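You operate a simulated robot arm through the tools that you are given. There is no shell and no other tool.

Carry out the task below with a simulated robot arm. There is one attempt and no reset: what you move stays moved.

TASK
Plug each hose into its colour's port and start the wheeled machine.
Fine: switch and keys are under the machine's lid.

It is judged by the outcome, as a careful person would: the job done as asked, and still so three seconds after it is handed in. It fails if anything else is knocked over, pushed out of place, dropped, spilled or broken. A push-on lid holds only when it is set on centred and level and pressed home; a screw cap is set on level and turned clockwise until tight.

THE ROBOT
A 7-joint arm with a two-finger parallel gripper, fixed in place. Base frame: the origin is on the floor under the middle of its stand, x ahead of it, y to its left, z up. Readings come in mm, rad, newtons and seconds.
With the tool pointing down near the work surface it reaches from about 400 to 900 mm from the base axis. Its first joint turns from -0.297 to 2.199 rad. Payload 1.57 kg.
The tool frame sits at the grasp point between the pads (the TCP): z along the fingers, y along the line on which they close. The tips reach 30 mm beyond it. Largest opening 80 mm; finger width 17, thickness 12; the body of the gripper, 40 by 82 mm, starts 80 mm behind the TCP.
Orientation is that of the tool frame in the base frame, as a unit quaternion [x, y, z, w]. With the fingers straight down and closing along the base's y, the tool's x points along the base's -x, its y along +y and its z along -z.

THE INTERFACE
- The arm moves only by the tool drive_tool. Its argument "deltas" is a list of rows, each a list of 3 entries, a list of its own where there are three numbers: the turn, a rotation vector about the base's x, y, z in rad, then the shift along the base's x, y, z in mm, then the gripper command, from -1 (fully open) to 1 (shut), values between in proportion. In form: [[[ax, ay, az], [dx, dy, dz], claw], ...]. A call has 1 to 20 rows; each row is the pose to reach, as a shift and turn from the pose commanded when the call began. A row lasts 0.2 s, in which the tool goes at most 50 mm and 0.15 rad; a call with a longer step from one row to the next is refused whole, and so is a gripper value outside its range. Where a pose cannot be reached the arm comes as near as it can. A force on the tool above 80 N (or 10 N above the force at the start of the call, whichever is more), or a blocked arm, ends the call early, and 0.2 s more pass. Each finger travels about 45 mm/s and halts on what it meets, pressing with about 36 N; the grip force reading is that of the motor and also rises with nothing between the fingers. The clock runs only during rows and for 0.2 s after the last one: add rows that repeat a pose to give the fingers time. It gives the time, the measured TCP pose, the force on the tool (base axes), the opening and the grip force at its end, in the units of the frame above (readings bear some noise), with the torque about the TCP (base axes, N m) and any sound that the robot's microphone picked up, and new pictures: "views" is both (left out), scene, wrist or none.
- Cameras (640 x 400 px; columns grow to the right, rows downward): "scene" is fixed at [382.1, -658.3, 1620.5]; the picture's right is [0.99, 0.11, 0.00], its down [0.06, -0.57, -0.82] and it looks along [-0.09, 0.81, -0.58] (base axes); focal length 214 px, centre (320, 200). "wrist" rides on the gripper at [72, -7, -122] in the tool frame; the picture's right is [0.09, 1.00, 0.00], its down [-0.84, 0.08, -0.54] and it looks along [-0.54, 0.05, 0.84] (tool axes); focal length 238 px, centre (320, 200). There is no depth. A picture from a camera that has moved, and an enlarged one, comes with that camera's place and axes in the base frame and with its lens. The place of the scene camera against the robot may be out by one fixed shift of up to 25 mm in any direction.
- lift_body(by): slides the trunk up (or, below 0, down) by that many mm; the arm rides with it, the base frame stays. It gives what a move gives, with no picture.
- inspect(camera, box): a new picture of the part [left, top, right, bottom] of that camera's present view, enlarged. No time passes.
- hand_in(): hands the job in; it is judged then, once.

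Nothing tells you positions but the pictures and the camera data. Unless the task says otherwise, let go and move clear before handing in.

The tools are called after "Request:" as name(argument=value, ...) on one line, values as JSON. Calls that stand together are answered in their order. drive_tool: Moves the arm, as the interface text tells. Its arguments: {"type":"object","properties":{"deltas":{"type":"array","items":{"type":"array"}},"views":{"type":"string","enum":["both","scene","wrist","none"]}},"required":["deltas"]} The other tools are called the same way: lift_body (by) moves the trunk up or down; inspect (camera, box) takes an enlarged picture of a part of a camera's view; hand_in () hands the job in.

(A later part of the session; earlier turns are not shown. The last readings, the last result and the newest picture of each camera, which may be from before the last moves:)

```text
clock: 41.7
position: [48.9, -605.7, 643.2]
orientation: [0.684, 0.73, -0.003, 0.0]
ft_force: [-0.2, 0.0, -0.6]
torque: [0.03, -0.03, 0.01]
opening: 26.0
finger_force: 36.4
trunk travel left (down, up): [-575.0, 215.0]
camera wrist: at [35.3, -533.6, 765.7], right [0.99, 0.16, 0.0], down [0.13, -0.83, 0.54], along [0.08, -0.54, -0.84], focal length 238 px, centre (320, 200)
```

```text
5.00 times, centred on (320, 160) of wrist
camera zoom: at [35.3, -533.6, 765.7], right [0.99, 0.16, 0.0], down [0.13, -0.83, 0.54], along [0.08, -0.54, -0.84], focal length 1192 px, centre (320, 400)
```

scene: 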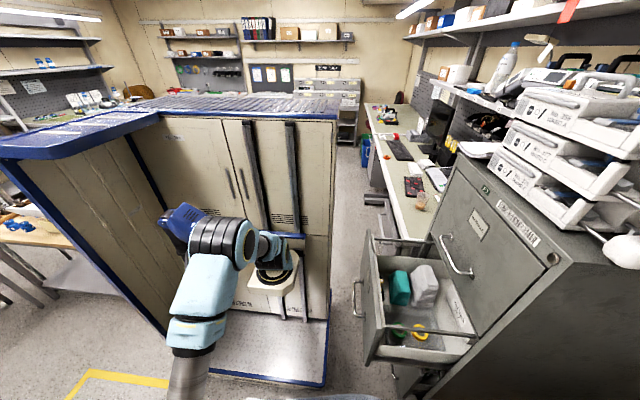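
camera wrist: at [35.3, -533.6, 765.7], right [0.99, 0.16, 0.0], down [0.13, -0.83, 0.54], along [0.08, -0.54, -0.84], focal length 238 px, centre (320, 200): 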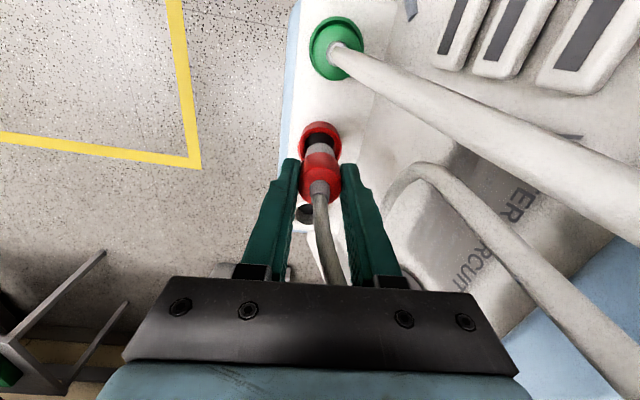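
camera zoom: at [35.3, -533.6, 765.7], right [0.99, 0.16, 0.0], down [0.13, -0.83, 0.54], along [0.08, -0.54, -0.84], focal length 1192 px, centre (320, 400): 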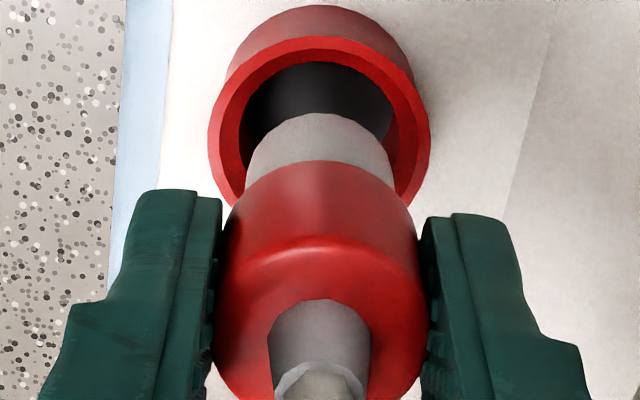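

Column alignment is right; the rim centre is ~2 mm further toward +y. I'll correct by 1.6 mm and enter.

Request:
drive_tool(deltas=[[[0, 0, 0], [0, 1.6, -5], 0.7], [[0, 0, 0], [0, 1.6, -10], 0.7], [[0, 0, 0], [0, 1.6, -15], 0.7], [[0, 0, 0], [0, 1.6, -20], 0.7]], views="wrist")

Request:
inspect(camera="wrist", box=[280, 120, 360, 200])

```text
clock: 42.7
position: [49.1, -604.2, 622.8]
orientation: [0.684, 0.729, -0.003, 0.0]
ft_force: [-0.9, -0.1, -0.3]
torque: [-0.01, 0.04, -0.01]
opening: 26.0
finger_force: 36.1
trunk travel left (down, up): [-575.0, 215.0]
camera wrist: at [36.0, -531.3, 745.3], right [0.99, 0.16, 0.0], down [0.13, -0.83, 0.54], along [0.08, -0.54, -0.84], focal length 238 px, centre (320, 200)
```

wrist: 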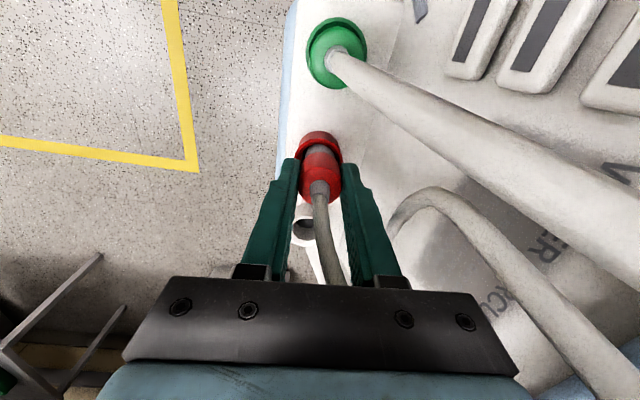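

```text
5.00 times, centred on (320, 160) of wrist
camera zoom: at [36.0, -531.3, 745.3], right [0.99, 0.16, 0.0], down [0.13, -0.83, 0.54], along [0.08, -0.54, -0.84], focal length 1192 px, centre (320, 400)
```

zoom: 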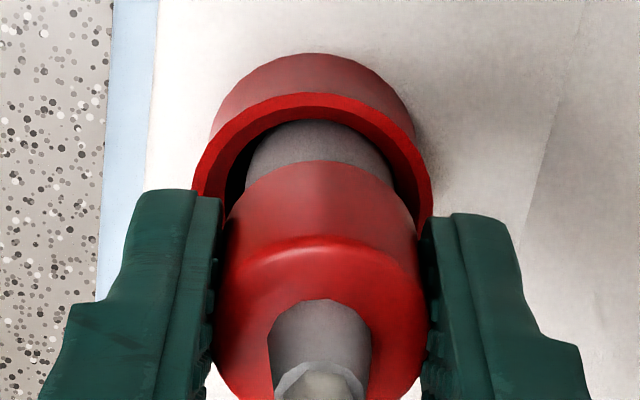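

Request:
drive_tool(deltas=[[[0, 0, 0], [-0.8, 0, -4], 0.7], [[0, 0, 0], [-0.8, 0, -8], 0.7], [[0, 0, 0], [-0.8, 0, -11], 0.7], [[0, 0, 0], [-0.8, 0, -14], 0.7], [[0, 0, 0], [-0.8, 0, -16], 0.7]], views="wrist")

Request:
inspect(camera="wrist", box=[280, 120, 360, 200])

```text
clock: 43.9
position: [47.6, -603.7, 608.4]
orientation: [0.684, 0.73, -0.003, 0.001]
ft_force: [-2.2, 1.9, 27.8]
torque: [0.06, 0.07, 0.06]
opening: 26.0
finger_force: 36.3
trunk travel left (down, up): [-575.0, 215.0]
camera wrist: at [34.5, -531.2, 730.6], right [0.99, 0.16, 0.0], down [0.13, -0.83, 0.55], along [0.08, -0.54, -0.84], focal length 238 px, centre (320, 200)
```

wrist: 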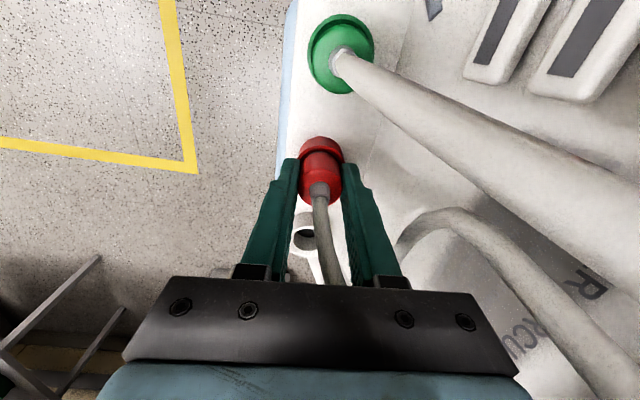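

```text
5.00 times, centred on (320, 160) of wrist
camera zoom: at [34.5, -531.2, 730.6], right [0.99, 0.16, 0.0], down [0.13, -0.83, 0.55], along [0.08, -0.54, -0.84], focal length 1192 px, centre (320, 400)
```

zoom: 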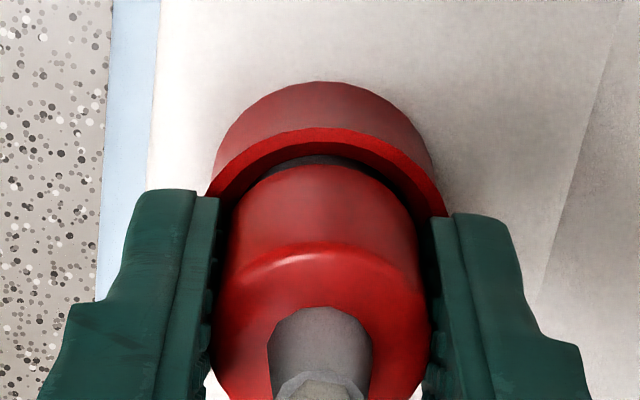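

Red plug is in to the same depth (608). I'll release, rise, then press its collar top as I did with green.

Request:
drive_tool(deltas=[[[0, 0, 0], [0, 0, 1.5], 0.4], [[0, 0, 0], [0, 0, 1.5], 0.2], [[0, 0, 0], [0, 0, 1.5], 0.0], [[0, 0, 0], [0, 0, 10], -0.05], [[0, 0, 0], [0, 0, 25], -0.05], [[0, 0, 0], [0, 0, 38], 0.2], [[0, 0, 0], [0, 0, 38], 0.5], [[0, 0, 0], [0, 0, 38], 0.5]], views="wrist")

Request:
inspect(camera="wrist", box=[270, 100, 370, 200])

```text
clock: 45.7
position: [49.4, -603.8, 644.3]
orientation: [0.684, 0.73, -0.002, -0.001]
ft_force: [-0.6, -0.3, 0.5]
torque: [0.01, -0.03, -0.01]
opening: 19.9
finger_force: 0.0
trunk travel left (down, up): [-575.0, 215.0]
camera wrist: at [35.6, -530.9, 767.7], right [0.99, 0.16, 0.0], down [0.13, -0.83, 0.54], along [0.08, -0.54, -0.84], focal length 238 px, centre (320, 200)
```

wrist: 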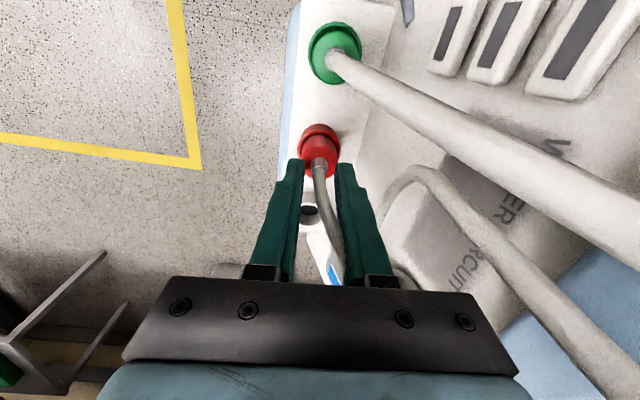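

```text
4.00 times, centred on (320, 150) of wrist
camera zoom: at [35.6, -530.9, 767.7], right [0.99, 0.16, 0.0], down [0.13, -0.83, 0.54], along [0.08, -0.54, -0.84], focal length 953 px, centre (320, 400)
```

zoom: 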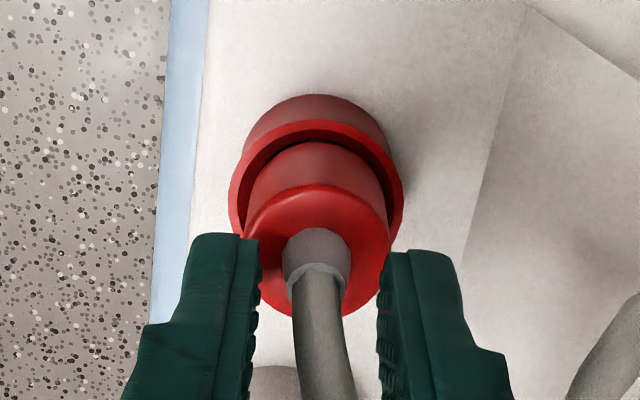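

Request:
drive_tool(deltas=[[[0, 0, 0], [-0.5, 0, -3], 0.5], [[0, 0, 0], [-0.5, 0, -5], 0.5], [[0, 0, 0], [-0.5, 0, -7], 0.5], [[0, 0, 0], [-0.5, 0, -9], 0.5], [[0, 0, 0], [-0.5, 0, -11], 0.5]], views="wrist")

Request:
inspect(camera="wrist", box=[270, 20, 370, 200])

```text
clock: 46.9
position: [48.7, -603.6, 637.6]
orientation: [0.683, 0.73, -0.004, 0.002]
ft_force: [4.6, 5.3, 51.3]
torque: [0.33, -0.34, -0.01]
opening: 19.9
finger_force: 0.0
trunk travel left (down, up): [-575.0, 215.0]
camera wrist: at [34.9, -531.0, 759.1], right [0.99, 0.16, 0.0], down [0.13, -0.83, 0.55], along [0.08, -0.54, -0.84], focal length 238 px, centre (320, 200)
```

wrist: 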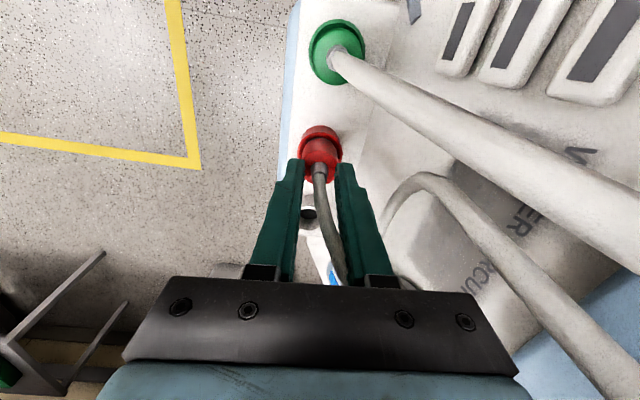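

```text
2.22 times, centred on (320, 110) of wrist
camera zoom: at [34.9, -531.0, 759.1], right [0.99, 0.16, 0.0], down [0.13, -0.83, 0.55], along [0.08, -0.54, -0.84], focal length 530 px, centre (320, 400)
```

zoom: 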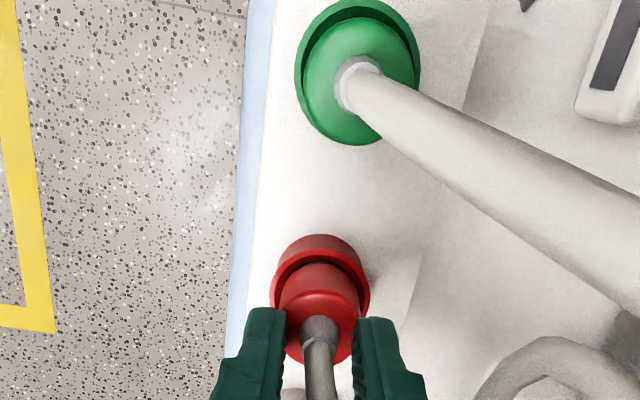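

Red matches green's seated height (637.6 at 51 N), so it is home. Next I rise and hover over the white plug at about (194, -616).

Request:
drive_tool(deltas=[[[0, 0, 0], [0, 0, 20], 0.4], [[0, 0, 0], [0, 0, 60], 0.0], [[0, 0, 0], [0, 0, 100], -0.1], [[0, 0, 0], [0, 0, 140], -0.1], [[0, 0, 0], [0, 0, 180], -0.1], [[0, 0, 0], [0, 0, 220], -0.1], [[0, 0, 0], [0, 0, 258], -0.1], [[0, 0, 0], [30, -3, 258], -0.1], [[0, 0, 0], [60, -5, 258], -0.1], [[0, 0, 0], [90, -8, 258], -0.1], [[0, 0, 0], [120, -10, 258], -0.1], [[0, 0, 0], [146, -12, 258], -0.1]], views="both")

Request:
inspect(camera="wrist", box=[240, 80, 400, 240])

Request:
inspect(camera="wrist", box=[270, 100, 370, 200])

```text
clock: 49.5
position: [194.1, -618.6, 893.6]
orientation: [0.684, 0.73, -0.002, 0.0]
ft_force: [-0.6, 0.3, 0.6]
torque: [-0.02, -0.02, -0.02]
opening: 43.7
finger_force: 0.0
trunk travel left (down, up): [-575.0, 215.0]
camera wrist: at [180.7, -545.9, 1015.7], right [0.99, 0.16, 0.0], down [0.13, -0.83, 0.54], along [0.08, -0.54, -0.84], focal length 238 px, centre (320, 200)
```

scene: 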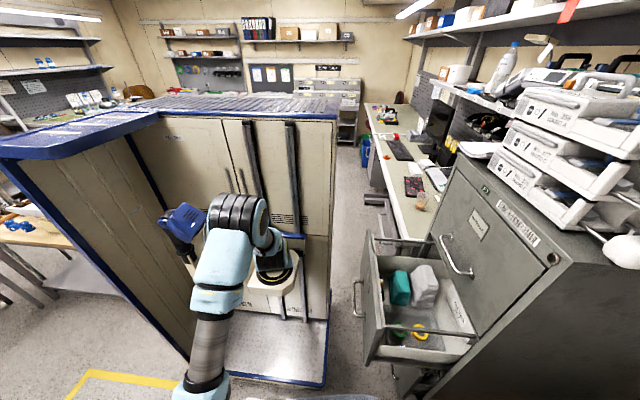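
wrist: 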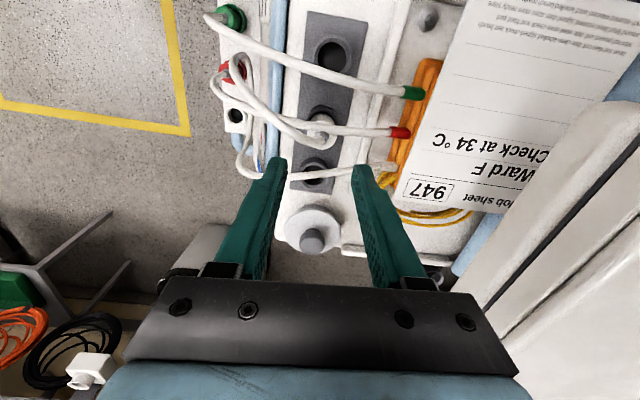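

```text
2.50 times, centred on (320, 160) of wrist
camera zoom: at [180.7, -545.9, 1015.7], right [0.99, 0.16, 0.0], down [0.13, -0.83, 0.54], along [0.08, -0.54, -0.84], focal length 596 px, centre (320, 300)
```

zoom: 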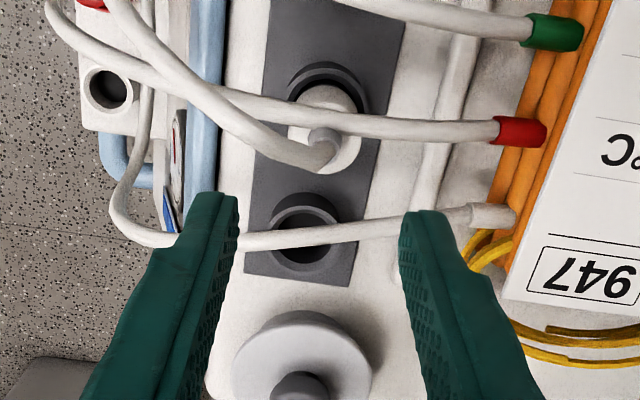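

```text
4.00 times, centred on (320, 150) of wrist
camera zoom: at [180.7, -545.9, 1015.7], right [0.99, 0.16, 0.0], down [0.13, -0.83, 0.54], along [0.08, -0.54, -0.84], focal length 953 px, centre (320, 400)
```

zoom: 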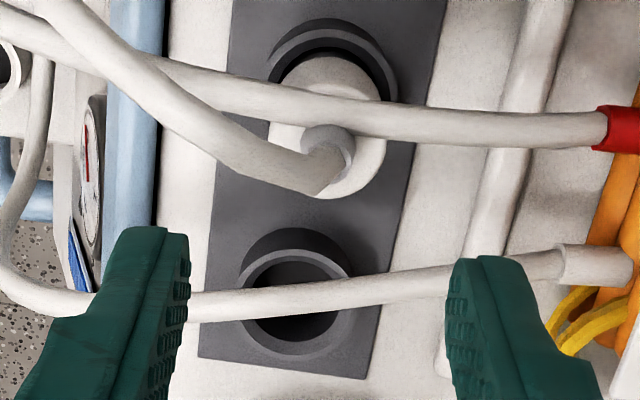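

The red-band and white hoses both run along x across the white plug, so I'll grip it closing along y (original tool orientation), with a narrower 36 mm opening. Turning +1.505 rad and nudging +3 mm in y.

Request:
drive_tool(deltas=[[[0, 0, 0.137], [0, 0.5, 0], 0.1], [[0, 0, 0.274], [0, 1, 0], 0.1], [[0, 0, 0.411], [0, 1.5, 0], 0.1], [[0, 0, 0.548], [0, 2, 0], 0.1], [[0, 0, 0.685], [0, 2.5, 0], 0.1], [[0, 0, 0.822], [0, 3, 0], 0.1], [[0, 0, 0.959], [0, 3, 0], 0.1], [[0, 0, 1.096], [0, 3, 0], 0.1], [[0, 0, 1.233], [0, 3, 0], 0.1], [[0, 0, 1.37], [0, 3, 0], 0.1], [[0, 0, 1.505], [0, 3, 0], 0.1], [[0, 0, 1.505], [0, 3, -20], 0.1], [[0, 0, 1.505], [0, 3, -35], 0.1]], views="wrist")

Request:
inspect(camera="wrist", box=[260, 100, 380, 220])

```text
clock: 52.3
position: [193.1, -612.5, 856.7]
orientation: [0.001, 1.0, -0.002, 0.001]
ft_force: [-0.1, -0.4, -0.6]
torque: [0.01, 0.02, 0.03]
opening: 36.2
finger_force: 0.1
trunk travel left (down, up): [-575.0, 215.0]
camera wrist: at [118.8, -619.1, 979.1], right [-0.09, 1.0, 0.0], down [0.84, 0.08, 0.54], along [0.54, 0.05, -0.84], focal length 238 px, centre (320, 200)
```

wrist: 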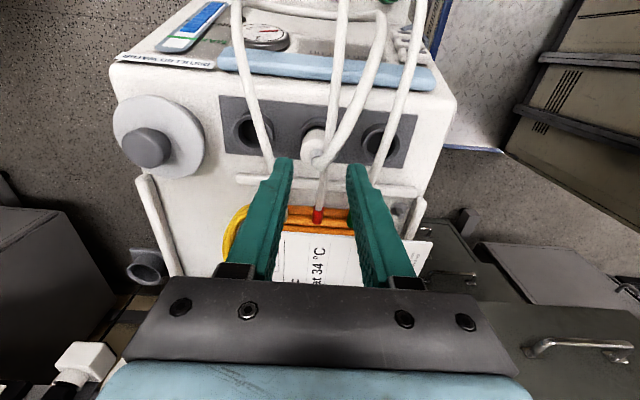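

```text
3.33 times, centred on (320, 160) of wrist
camera zoom: at [118.8, -619.1, 979.1], right [-0.09, 1.0, 0.0], down [0.84, 0.08, 0.54], along [0.54, 0.05, -0.84], focal length 794 px, centre (320, 333)
```

zoom: 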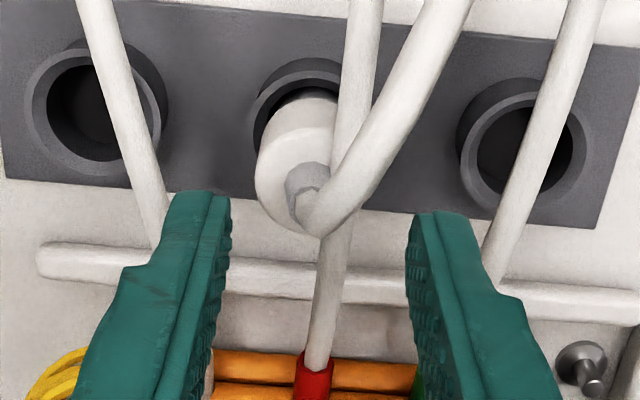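

The white plug is 3.4 mm left and ~1.5 mm further out. I'll correct, add a small -0.2 rad turn to clear its own hose, descend to z ≈ 802 and close.

Request:
drive_tool(deltas=[[[0, 0, -0.1], [1.2, -3.2, 0], 0.1], [[0, 0, -0.2], [1.2, -3.2, -15], 0.1], [[0, 0, -0.2], [1.2, -3.2, -30], 0.1], [[0, 0, -0.2], [1.2, -3.2, -40], 0.1]], views="wrist")

Request:
inspect(camera="wrist", box=[260, 110, 380, 230])

```text
clock: 53.3
position: [195.3, -614.8, 817.4]
orientation: [0.1, 0.995, -0.002, 0.002]
ft_force: [-0.1, 0.1, 0.4]
torque: [0.01, -0.02, 0.01]
opening: 35.9
finger_force: 0.1
trunk travel left (down, up): [-575.0, 215.0]
camera wrist: at [121.5, -606.4, 939.9], right [0.11, 0.99, 0.0], down [0.83, -0.09, 0.54], along [0.54, -0.06, -0.84], focal length 238 px, centre (320, 200)
```

wrist: 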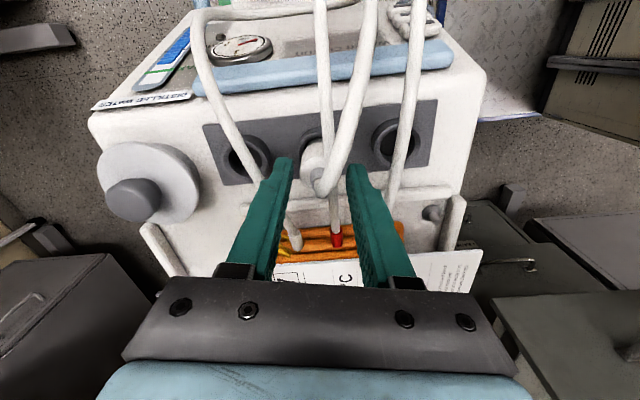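

```text
3.33 times, centred on (320, 170) of wrist
camera zoom: at [121.5, -606.4, 939.9], right [0.11, 0.99, 0.0], down [0.83, -0.09, 0.54], along [0.54, -0.06, -0.84], focal length 794 px, centre (320, 300)
```

zoom: 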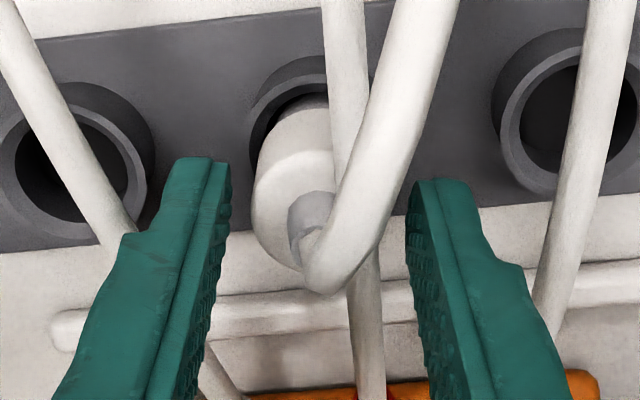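

Request:
drive_tool(deltas=[[[0, 0, 0], [0, -0.6, -8], 0.1], [[0, 0, 0], [0, -0.6, -15], 0.1], [[0, 0, 0], [0, -0.6, -15], 0.3], [[0, 0, 0], [0, -0.6, -15], 0.5], [[0, 0, 0], [0, -0.6, -15], 0.7], [[0, 0, 0], [0, -0.6, -15], 0.7]], views="wrist")

Request:
inspect(camera="wrist", box=[260, 110, 380, 230])

```text
clock: 54.7
position: [195.6, -612.8, 803.1]
orientation: [0.1, 0.995, -0.002, 0.0]
ft_force: [0.9, -0.3, 1.1]
torque: [-0.03, -0.01, 0.01]
opening: 25.6
finger_force: 35.6
trunk travel left (down, up): [-575.0, 215.0]
camera wrist: at [122.1, -606.3, 924.6], right [0.11, 0.99, 0.0], down [0.83, -0.09, 0.54], along [0.54, -0.06, -0.84], focal length 238 px, centre (320, 200)
```

wrist: 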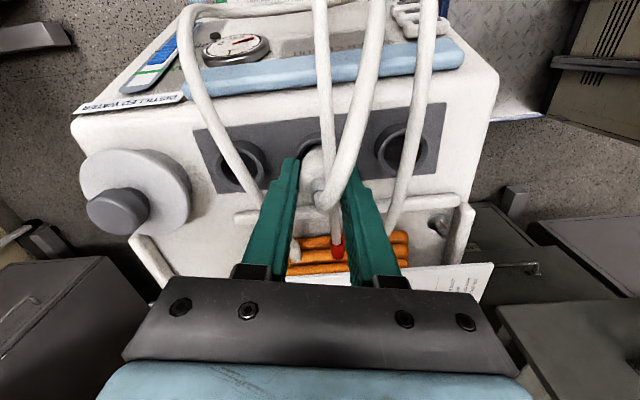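

```text
3.33 times, centred on (320, 170) of wrist
camera zoom: at [122.1, -606.3, 924.6], right [0.11, 0.99, 0.0], down [0.83, -0.09, 0.54], along [0.54, -0.06, -0.84], focal length 794 px, centre (320, 300)
```

zoom: 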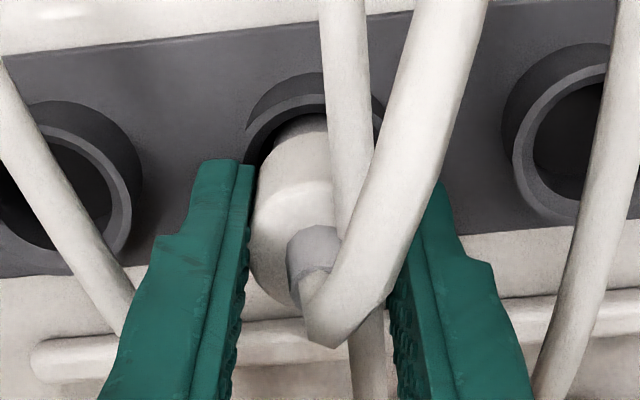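

White collar gripped (25.6 mm); the red hose lies across between the fingers just above the collar. I'll lift a little and watch how that hose behaves.

Request:
drive_tool(deltas=[[[0, 0, 0], [0, 0, 6], 0.7], [[0, 0, 0], [0, 0, 14], 0.7], [[0, 0, 0], [0, 0, 24], 0.7], [[0, 0, 0], [0, 0, 34], 0.7], [[0, 0, 0], [0, 0, 44], 0.7]], views="wrist")

Request:
inspect(camera="wrist", box=[200, 60, 440, 280])

```text
clock: 55.9
position: [195.6, -614.6, 847.9]
orientation: [0.1, 0.995, -0.002, 0.001]
ft_force: [0.0, -0.1, -0.6]
torque: [0.02, 0.03, 0.02]
opening: 25.8
finger_force: 36.0
trunk travel left (down, up): [-575.0, 215.0]
camera wrist: at [121.6, -606.8, 968.9], right [0.11, 0.99, 0.0], down [0.83, -0.09, 0.54], along [0.54, -0.06, -0.84], focal length 238 px, centre (320, 200)
```

wrist: 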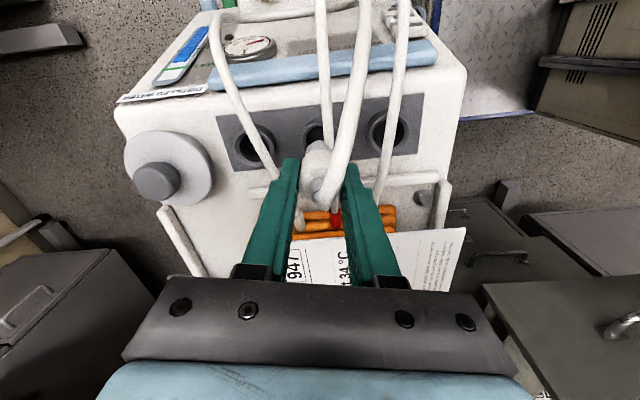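

```text
1.82 times, centred on (320, 170) of wrist
camera zoom: at [121.6, -606.8, 968.9], right [0.11, 0.99, 0.0], down [0.83, -0.09, 0.54], along [0.54, -0.06, -0.84], focal length 433 px, centre (320, 254)
```

zoom: 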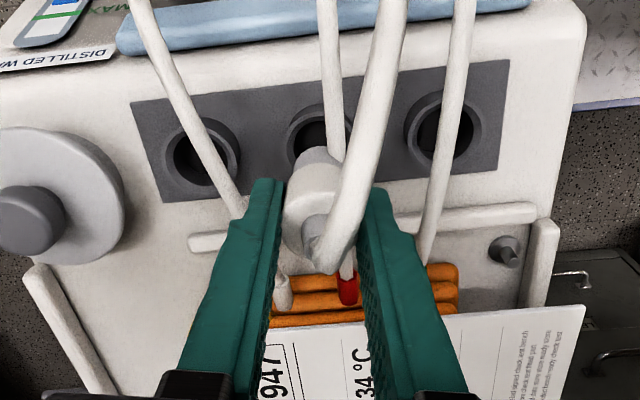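

The red hose stays down, so no entanglement. I'll lift on to ~905, carry the white plug above the white port (about (47, -675)) and lower to z ≈ 690.

Request:
drive_tool(deltas=[[[0, 0, 0], [0, 0, 20], 0.7], [[0, 0, 0], [0, 0, 40], 0.7], [[0, 0, 0], [0, 0, 57], 0.7], [[0, 0, 0], [-30, -12, 57], 0.7], [[0, 0, 0], [-60, -24, 57], 0.7], [[0, 0, 0], [-90, -36, 57], 0.7], [[0, 0, 0], [-120, -48, 57], 0.7], [[0, 0, 0], [-147, -61, 57], 0.7], [[0, 0, 0], [-147, -61, 20], 0.7], [[0, 0, 0], [-147, -61, -20], 0.7], [[0, 0, 0], [-147, -61, -60], 0.7], [[0, 0, 0], [-147, -61, -100], 0.7], [[0, 0, 0], [-147, -61, -130], 0.7], [[0, 0, 0], [-147, -61, -157], 0.7]], views="both")

Request:
inspect(camera="wrist", box=[260, 90, 380, 210])

Request:
inspect(camera="wrist", box=[180, 20, 480, 280])

```text
clock: 58.9
position: [48.4, -677.0, 687.8]
orientation: [0.1, 0.995, -0.002, 0.001]
ft_force: [-0.3, 0.3, -0.9]
torque: [-0.04, 0.02, 0.03]
opening: 25.3
finger_force: 35.8
trunk travel left (down, up): [-575.0, 215.0]
camera wrist: at [-25.5, -669.2, 809.7], right [0.11, 0.99, 0.0], down [0.83, -0.09, 0.54], along [0.54, -0.06, -0.84], focal length 238 px, centre (320, 200)
```

scene: 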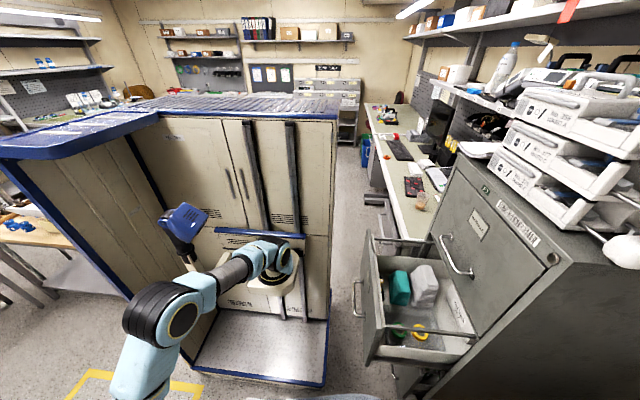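
wrist: 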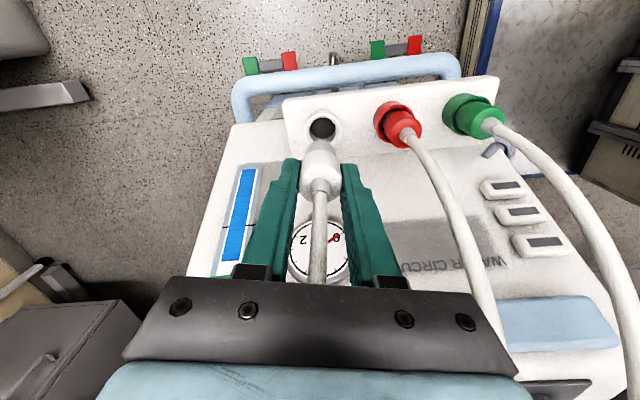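

```text
3.33 times, centred on (320, 150) of wrist
camera zoom: at [-25.5, -669.2, 809.7], right [0.11, 0.99, 0.0], down [0.83, -0.09, 0.54], along [0.54, -0.06, -0.84], focal length 794 px, centre (320, 367)
```

zoom: 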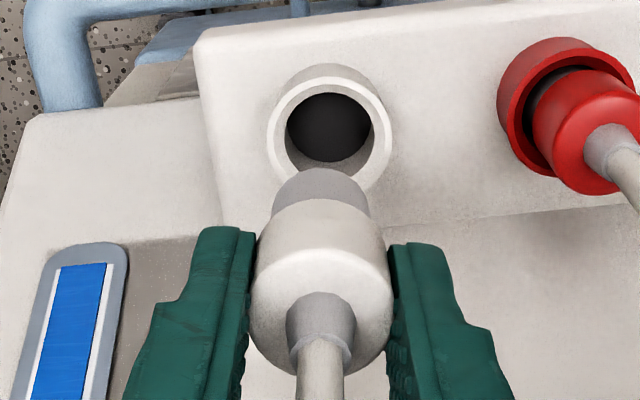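

```text
1.54 times, centred on (330, 150) of wrist
camera zoom: at [-25.5, -669.2, 809.7], right [0.11, 0.99, 0.0], down [0.83, -0.09, 0.54], along [0.54, -0.06, -0.84], focal length 367 px, centre (305, 277)
```

zoom: 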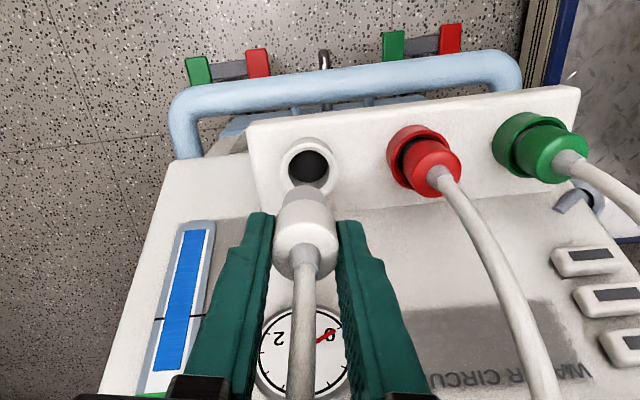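

The white port is ~2 mm to the right and 2–3 mm up in the picture. I'll adjust and descend to just above the rim.

Request:
drive_tool(deltas=[[[0, 0, 0], [-1.3, 2.5, -15], 0.7], [[0, 0, 0], [-1.3, 2.5, -30], 0.7], [[0, 0, 0], [-1.3, 2.5, -44], 0.7], [[0, 0, 0], [-1.3, 2.5, -44], 0.7]], views="wrist")

Request:
inspect(camera="wrist", box=[280, 120, 360, 200])

```text
clock: 59.9
position: [47.7, -674.2, 644.5]
orientation: [0.1, 0.995, -0.002, 0.002]
ft_force: [0.4, 0.4, -1.7]
torque: [-0.01, -0.01, 0.02]
opening: 25.6
finger_force: 35.9
trunk travel left (down, up): [-575.0, 215.0]
camera wrist: at [-25.8, -666.2, 767.1], right [0.11, 0.99, 0.0], down [0.83, -0.09, 0.54], along [0.54, -0.06, -0.84], focal length 238 px, centre (320, 200)
```

wrist: 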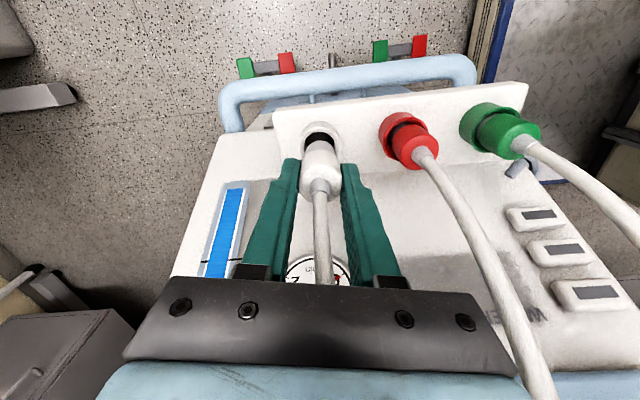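

```text
5.00 times, centred on (320, 160) of wrist
camera zoom: at [-25.8, -666.2, 767.1], right [0.11, 0.99, 0.0], down [0.83, -0.09, 0.54], along [0.54, -0.06, -0.84], focal length 1192 px, centre (320, 400)
```

zoom: 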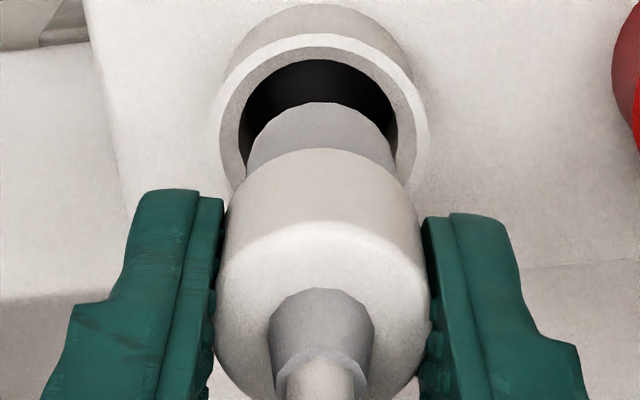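

Request:
drive_tool(deltas=[[[0, 0, 0], [-2.2, 0.6, -5], 0.7], [[0, 0, 0], [-2.2, 0.6, -10], 0.7], [[0, 0, 0], [-2.2, 0.6, -15], 0.7], [[0, 0, 0], [-2.2, 0.6, -20], 0.7]], views="wrist")

Request:
inspect(camera="wrist", box=[280, 120, 360, 200])

```text
clock: 60.9
position: [47.2, -673.2, 624.2]
orientation: [0.099, 0.995, -0.003, 0.002]
ft_force: [10.6, -7.2, -0.8]
torque: [-0.35, -0.55, 0.0]
opening: 25.5
finger_force: 36.0
trunk travel left (down, up): [-575.0, 215.0]
camera wrist: at [-27.0, -664.9, 746.7], right [0.11, 0.99, 0.0], down [0.83, -0.09, 0.55], along [0.54, -0.06, -0.84], focal length 238 px, centre (320, 200)
```

wrist: 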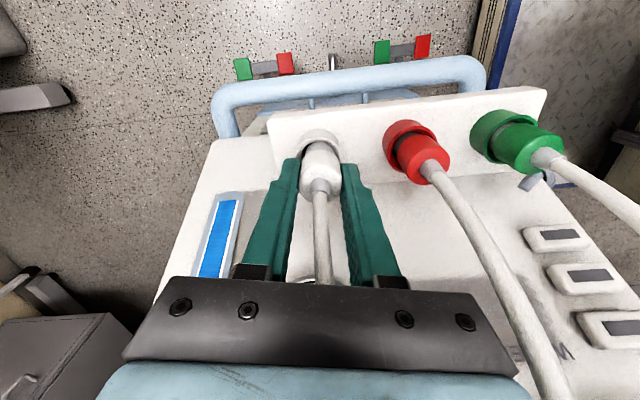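

```text
5.00 times, centred on (320, 160) of wrist
camera zoom: at [-27.0, -664.9, 746.7], right [0.11, 0.99, 0.0], down [0.83, -0.09, 0.55], along [0.54, -0.06, -0.84], focal length 1192 px, centre (320, 400)
```

zoom: 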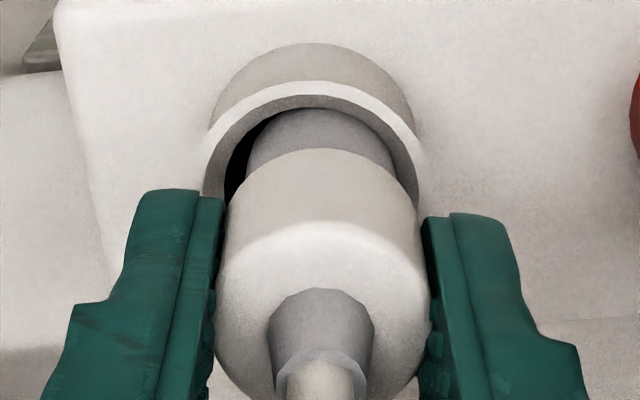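

The side force shows the stem is touching the -x/+y wall of the port; I'll shift (+1.8, -1.4) to centre it before pressing on.

Request:
drive_tool(deltas=[[[0, 0, 0], [0.9, -0.7, 0], 0.7], [[0, 0, 0], [1.8, -1.4, 0], 0.7], [[0, 0, 0], [1.8, -1.4, -4], 0.7]], views="wrist")

Request:
inspect(camera="wrist", box=[280, 120, 360, 200])

```text
clock: 61.7
position: [46.6, -673.7, 621.7]
orientation: [0.101, 0.995, -0.002, 0.0]
ft_force: [9.7, -3.3, 1.9]
torque: [-0.13, -0.41, -0.02]
opening: 25.5
finger_force: 35.8
trunk travel left (down, up): [-575.0, 215.0]
camera wrist: at [-27.1, -665.8, 744.3], right [0.11, 0.99, 0.0], down [0.83, -0.09, 0.54], along [0.54, -0.06, -0.84], focal length 238 px, centre (320, 200)
```

wrist: 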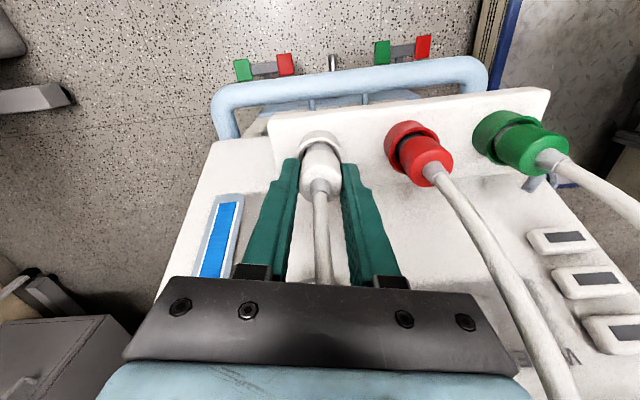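

```text
5.00 times, centred on (320, 160) of wrist
camera zoom: at [-27.1, -665.8, 744.3], right [0.11, 0.99, 0.0], down [0.83, -0.09, 0.54], along [0.54, -0.06, -0.84], focal length 1192 px, centre (320, 400)
```

zoom: 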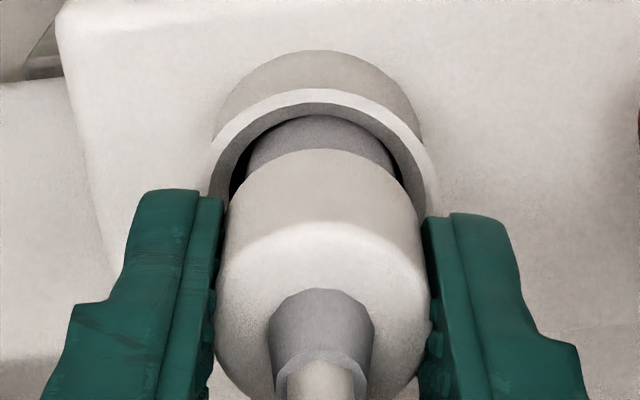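

Request:
drive_tool(deltas=[[[0, 0, 0], [1, -0.2, 0], 0.7], [[0, 0, 0], [2, -0.4, 0], 0.7], [[0, 0, 0], [2, -0.4, 0], 0.7]], views="none")

```text
clock: 62.5
position: [47.6, -674.8, 621.8]
orientation: [0.101, 0.995, -0.001, 0.001]
ft_force: [0.6, -0.6, -0.8]
torque: [0.05, -0.01, -0.04]
opening: 25.7
finger_force: 36.1
trunk travel left (down, up): [-575.0, 215.0]
```

The side force is gone, so the stem is free in the hole. Pressing down now.

Request:
drive_tool(deltas=[[[0, 0, 0], [0.4, -0.2, -4], 0.7], [[0, 0, 0], [0.4, -0.2, -7], 0.7], [[0, 0, 0], [0.4, -0.2, -10], 0.7], [[0, 0, 0], [0.4, -0.2, -13], 0.7], [[0, 0, 0], [0.4, -0.2, -15], 0.7]], views="wrist")

Request:
inspect(camera="wrist", box=[280, 120, 360, 200])

```text
clock: 63.7
position: [49.1, -676.9, 608.9]
orientation: [0.101, 0.995, -0.002, 0.0]
ft_force: [-1.6, 4.2, 27.5]
torque: [0.28, 0.1, -0.02]
opening: 26.0
finger_force: 36.6
trunk travel left (down, up): [-575.0, 215.0]
camera wrist: at [-24.8, -667.4, 731.2], right [0.11, 0.99, -0.01], down [0.83, -0.09, 0.54], along [0.54, -0.06, -0.84], focal length 238 px, centre (320, 200)
```

wrist: 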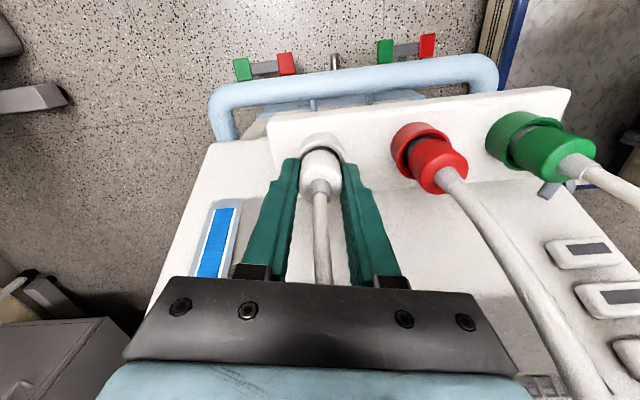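

```text
5.00 times, centred on (320, 160) of wrist
camera zoom: at [-24.8, -667.4, 731.2], right [0.11, 0.99, -0.01], down [0.83, -0.09, 0.54], along [0.54, -0.06, -0.84], focal length 1192 px, centre (320, 400)
```

zoom: 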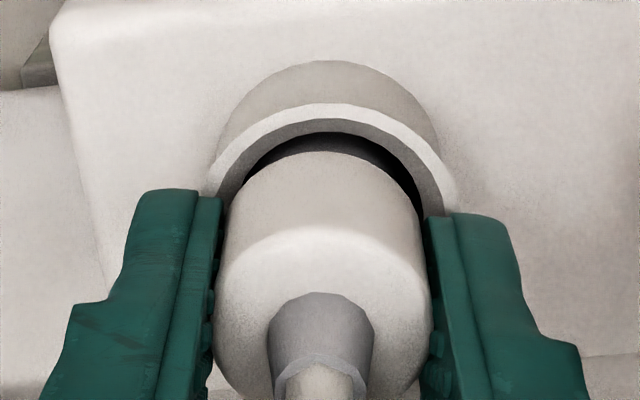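

Same depth as the others (609 mm at 27 N). Releasing and pressing its collar top like before.

Request:
drive_tool(deltas=[[[0, 0, 0], [0, 0, 1.5], 0.4], [[0, 0, 0], [0, 0, 1.5], 0.2], [[0, 0, 0], [0, 0, 1.5], 0.0], [[0, 0, 0], [0, 0, 10], -0.05], [[0, 0, 0], [0, 0, 25], -0.05], [[0, 0, 0], [0, 0, 38], 0.2], [[0, 0, 0], [0, 0, 38], 0.5], [[0, 0, 0], [0, 0, 38], 0.5]], views="wrist")

Request:
inspect(camera="wrist", box=[270, 100, 370, 200])

```text
clock: 65.5
position: [48.5, -674.3, 644.1]
orientation: [0.099, 0.995, -0.002, 0.001]
ft_force: [0.0, 0.6, -0.1]
torque: [0.0, -0.01, -0.01]
opening: 20.0
finger_force: 0.0
trunk travel left (down, up): [-575.0, 215.0]
camera wrist: at [-25.7, -666.2, 766.7], right [0.11, 0.99, 0.0], down [0.83, -0.09, 0.54], along [0.54, -0.06, -0.84], focal length 238 px, centre (320, 200)
```

wrist: 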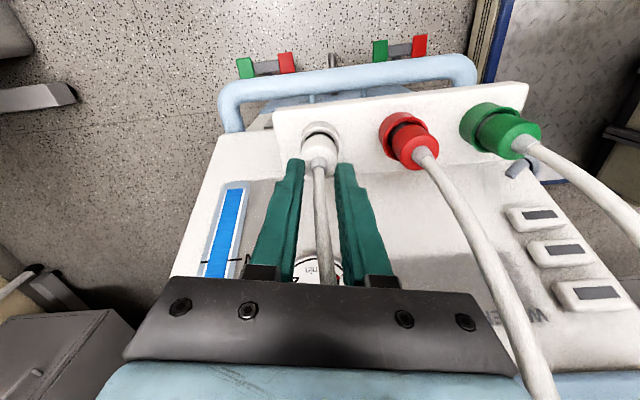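

```text
4.00 times, centred on (320, 150) of wrist
camera zoom: at [-25.7, -666.2, 766.7], right [0.11, 0.99, 0.0], down [0.83, -0.09, 0.54], along [0.54, -0.06, -0.84], focal length 953 px, centre (320, 400)
```

zoom: 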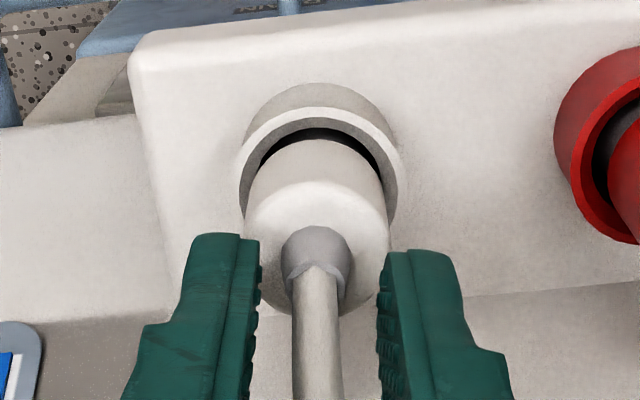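

Request:
drive_tool(deltas=[[[0, 0, 0], [0, -0.5, -3], 0.5], [[0, 0, 0], [0, -0.5, -5], 0.5], [[0, 0, 0], [0, -0.5, -7], 0.5], [[0, 0, 0], [0, -0.5, -9], 0.5], [[0, 0, 0], [0, -0.5, -11], 0.5]], views="wrist")

Request:
inspect(camera="wrist", box=[220, 60, 560, 270])

```text
clock: 66.7
position: [48.7, -676.6, 637.2]
orientation: [0.1, 0.995, -0.004, 0.001]
ft_force: [0.8, 4.4, 39.3]
torque: [0.3, -0.07, -0.02]
opening: 20.6
finger_force: 0.2
trunk travel left (down, up): [-575.0, 215.0]
camera wrist: at [-25.6, -667.3, 759.5], right [0.11, 0.99, -0.01], down [0.83, -0.09, 0.54], along [0.54, -0.07, -0.84], focal length 238 px, centre (320, 200)
```

wrist: 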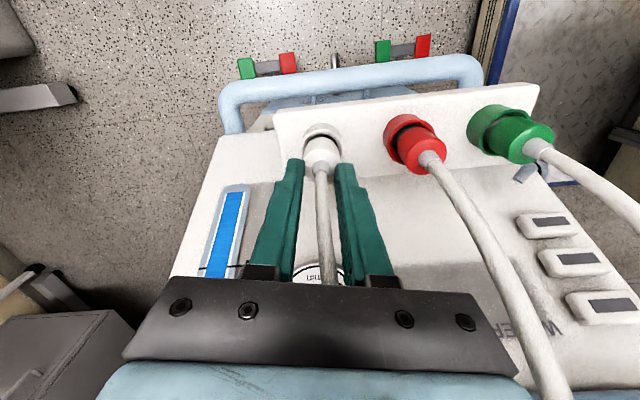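

```text
1.88 times, centred on (390, 165) of wrist
camera zoom: at [-25.6, -667.3, 759.5], right [0.11, 0.99, -0.01], down [0.83, -0.09, 0.54], along [0.54, -0.07, -0.84], focal length 449 px, centre (188, 266)
```

zoom: 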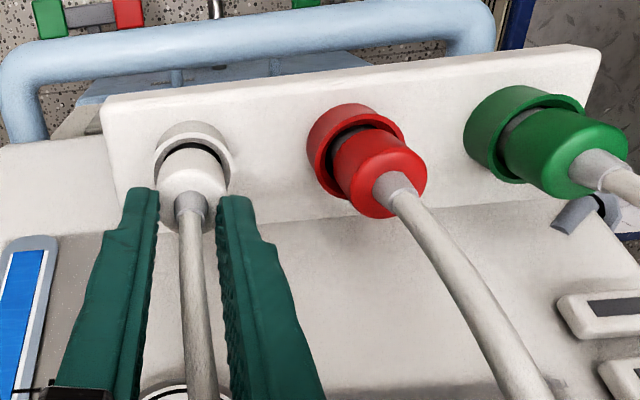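

All three plugs are at the same seated height. Next the lid: I'll rise to z ≈ 1100, turn the camera to look toward -y, and view the lid and its handle.

Request:
drive_tool(deltas=[[[0, 0, 0], [0, 0, 20], 0.2], [[0, 0, 0], [0, 0, 65], -0.5], [[0, 0, 0], [0, 0, 113], -1], [[0, 0, 0], [0, 0, 161], -1], [[0, 0, 0], [0, 0, 209], -1], [[0, 0, 0], [0, 0, 257], -1], [[0, 0, 0], [0, 0, 305], -1], [[0, 0, 0], [0, 0, 353], -1], [[0, 0, 0], [0, 0, 401], -1], [[0, 0, 0], [0, 0, 440], -1]], views="none")

Request:
drive_tool(deltas=[[[0, 0, -0.13], [38, 16, 0], -1], [[0, 0, -0.26], [76, 32, 0], -1], [[0, 0, -0.39], [114, 48, 0], -1], [[0, 0, -0.52], [152, 64, 0], -1], [[0, 0, -0.65], [190, 90, 0], -1], [[0, 0, -0.78], [228, 120, 0], -1], [[0, 0, -0.91], [266, 150, 0], -1], [[0, 0, -1.04], [304, 180, 0], -1], [[0, 0, -1.17], [340, 210, 0], -1], [[0, 0, -1.3], [372, 240, 0], -1]], views="both")

```text
clock: 68.9
position: [49.7, -676.8, 1072.5]
orientation: [0.101, 0.995, -0.001, 0.0]
ft_force: [-0.6, -0.2, -0.1]
torque: [0.02, -0.02, 0.02]
opening: 80.0
finger_force: 0.0
trunk travel left (down, up): [-575.0, 215.0]
```

```text
clock: 71.1
position: [420.6, -437.9, 1072.8]
orientation: [0.682, 0.731, -0.002, -0.001]
ft_force: [0.5, -1.0, 0.4]
torque: [0.01, -0.03, 0.0]
opening: 79.8
finger_force: 0.0
trunk travel left (down, up): [-575.0, 215.0]
camera wrist: at [407.1, -366.1, 1195.7], right [0.99, 0.16, 0.0], down [0.14, -0.83, 0.54], along [0.08, -0.54, -0.84], focal length 238 px, centre (320, 200)
```

scene: 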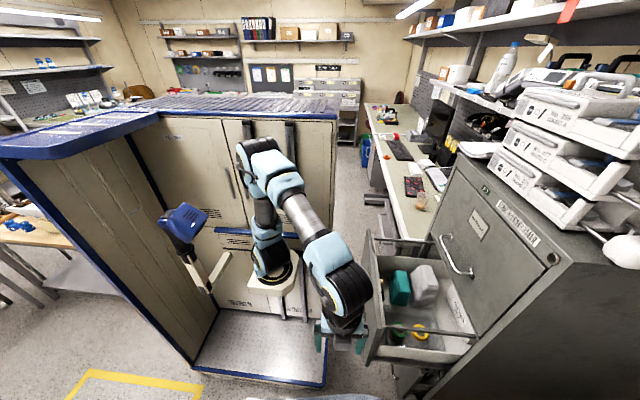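
wrist: 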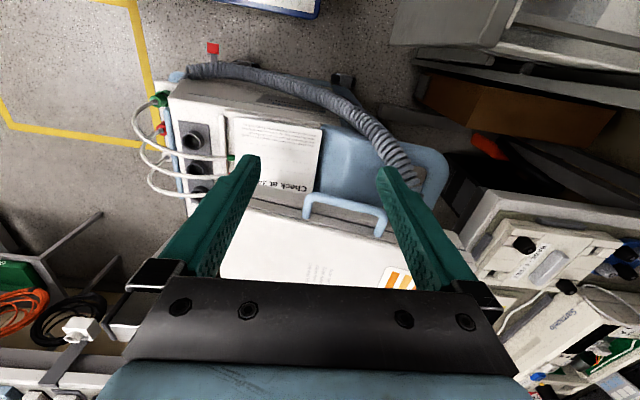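

Request:
inspect(camera="wrist", box=[200, 140, 480, 300])

Request:
inspect(camera="wrist", box=[285, 170, 405, 250])

```text
2.29 times, centred on (340, 220) of wrist
camera zoom: at [407.1, -366.1, 1195.7], right [0.99, 0.16, 0.0], down [0.14, -0.83, 0.54], along [0.08, -0.54, -0.84], focal length 545 px, centre (274, 154)
```

zoom: 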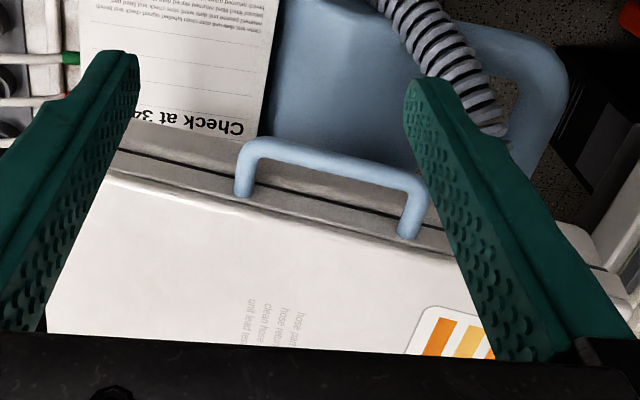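

```text
5.00 times, centred on (345, 210) of wrist
camera zoom: at [407.1, -366.1, 1195.7], right [0.99, 0.16, 0.0], down [0.14, -0.83, 0.54], along [0.08, -0.54, -0.84], focal length 1192 px, centre (195, 150)
```

zoom: 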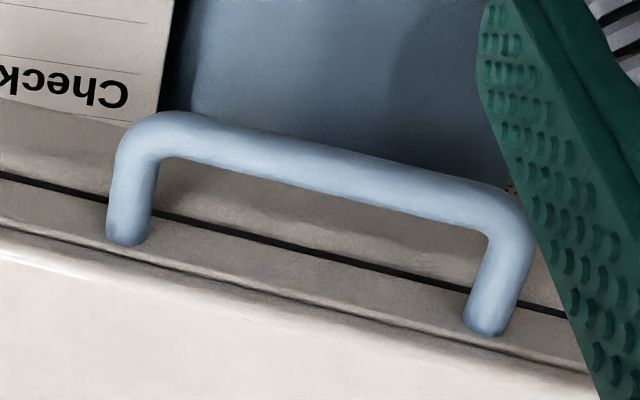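

The handle bar is on the lid's front face, from roughly (421, -515, 957) to (504, -511, 980), so the lid seems inclined. I need clearer views of the whole lid, so I'll hover above it.

Request:
drive_tool(deltas=[[[0, 0, 0], [5, -25, 20], -1], [[0, 0, 0], [10, -50, 40], -1], [[0, 0, 0], [15, -75, 60], -1], [[0, 0, 0], [20, -110, 80], -1]], views="wrist")

Request:
inspect(camera="wrist", box=[200, 60, 480, 290])

```text
clock: 72.1
position: [439.6, -549.7, 1154.7]
orientation: [0.682, 0.731, -0.002, 0.0]
ft_force: [-0.5, 0.4, -0.5]
torque: [0.01, 0.01, 0.02]
opening: 80.0
finger_force: 0.1
trunk travel left (down, up): [-575.0, 215.0]
camera wrist: at [426.3, -476.5, 1276.9], right [0.99, 0.16, 0.0], down [0.14, -0.83, 0.54], along [0.09, -0.54, -0.84], focal length 238 px, centre (320, 200)
```

wrist: 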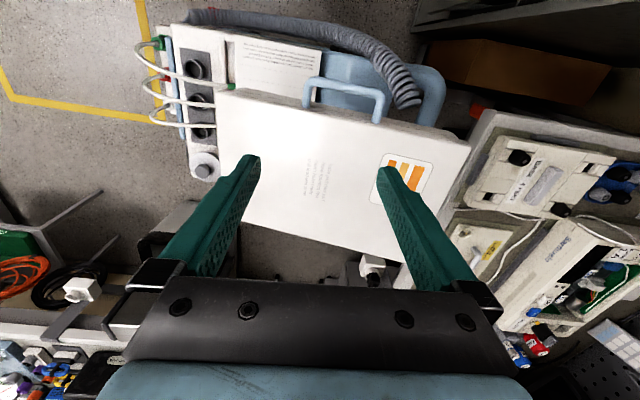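

```text
1.74 times, centred on (340, 175) of wrist
camera zoom: at [426.3, -476.5, 1276.9], right [0.99, 0.16, 0.0], down [0.14, -0.83, 0.54], along [0.09, -0.54, -0.84], focal length 414 px, centre (285, 244)
```

zoom: 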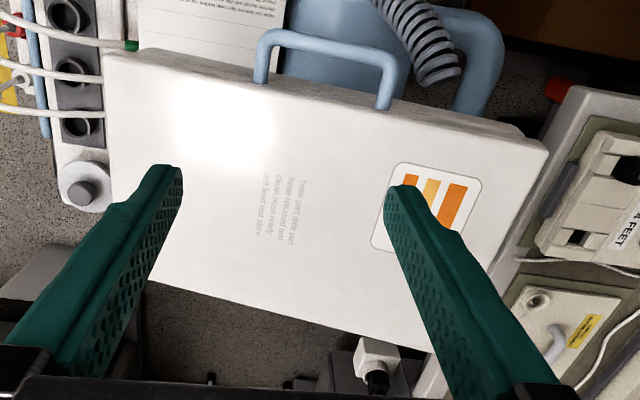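

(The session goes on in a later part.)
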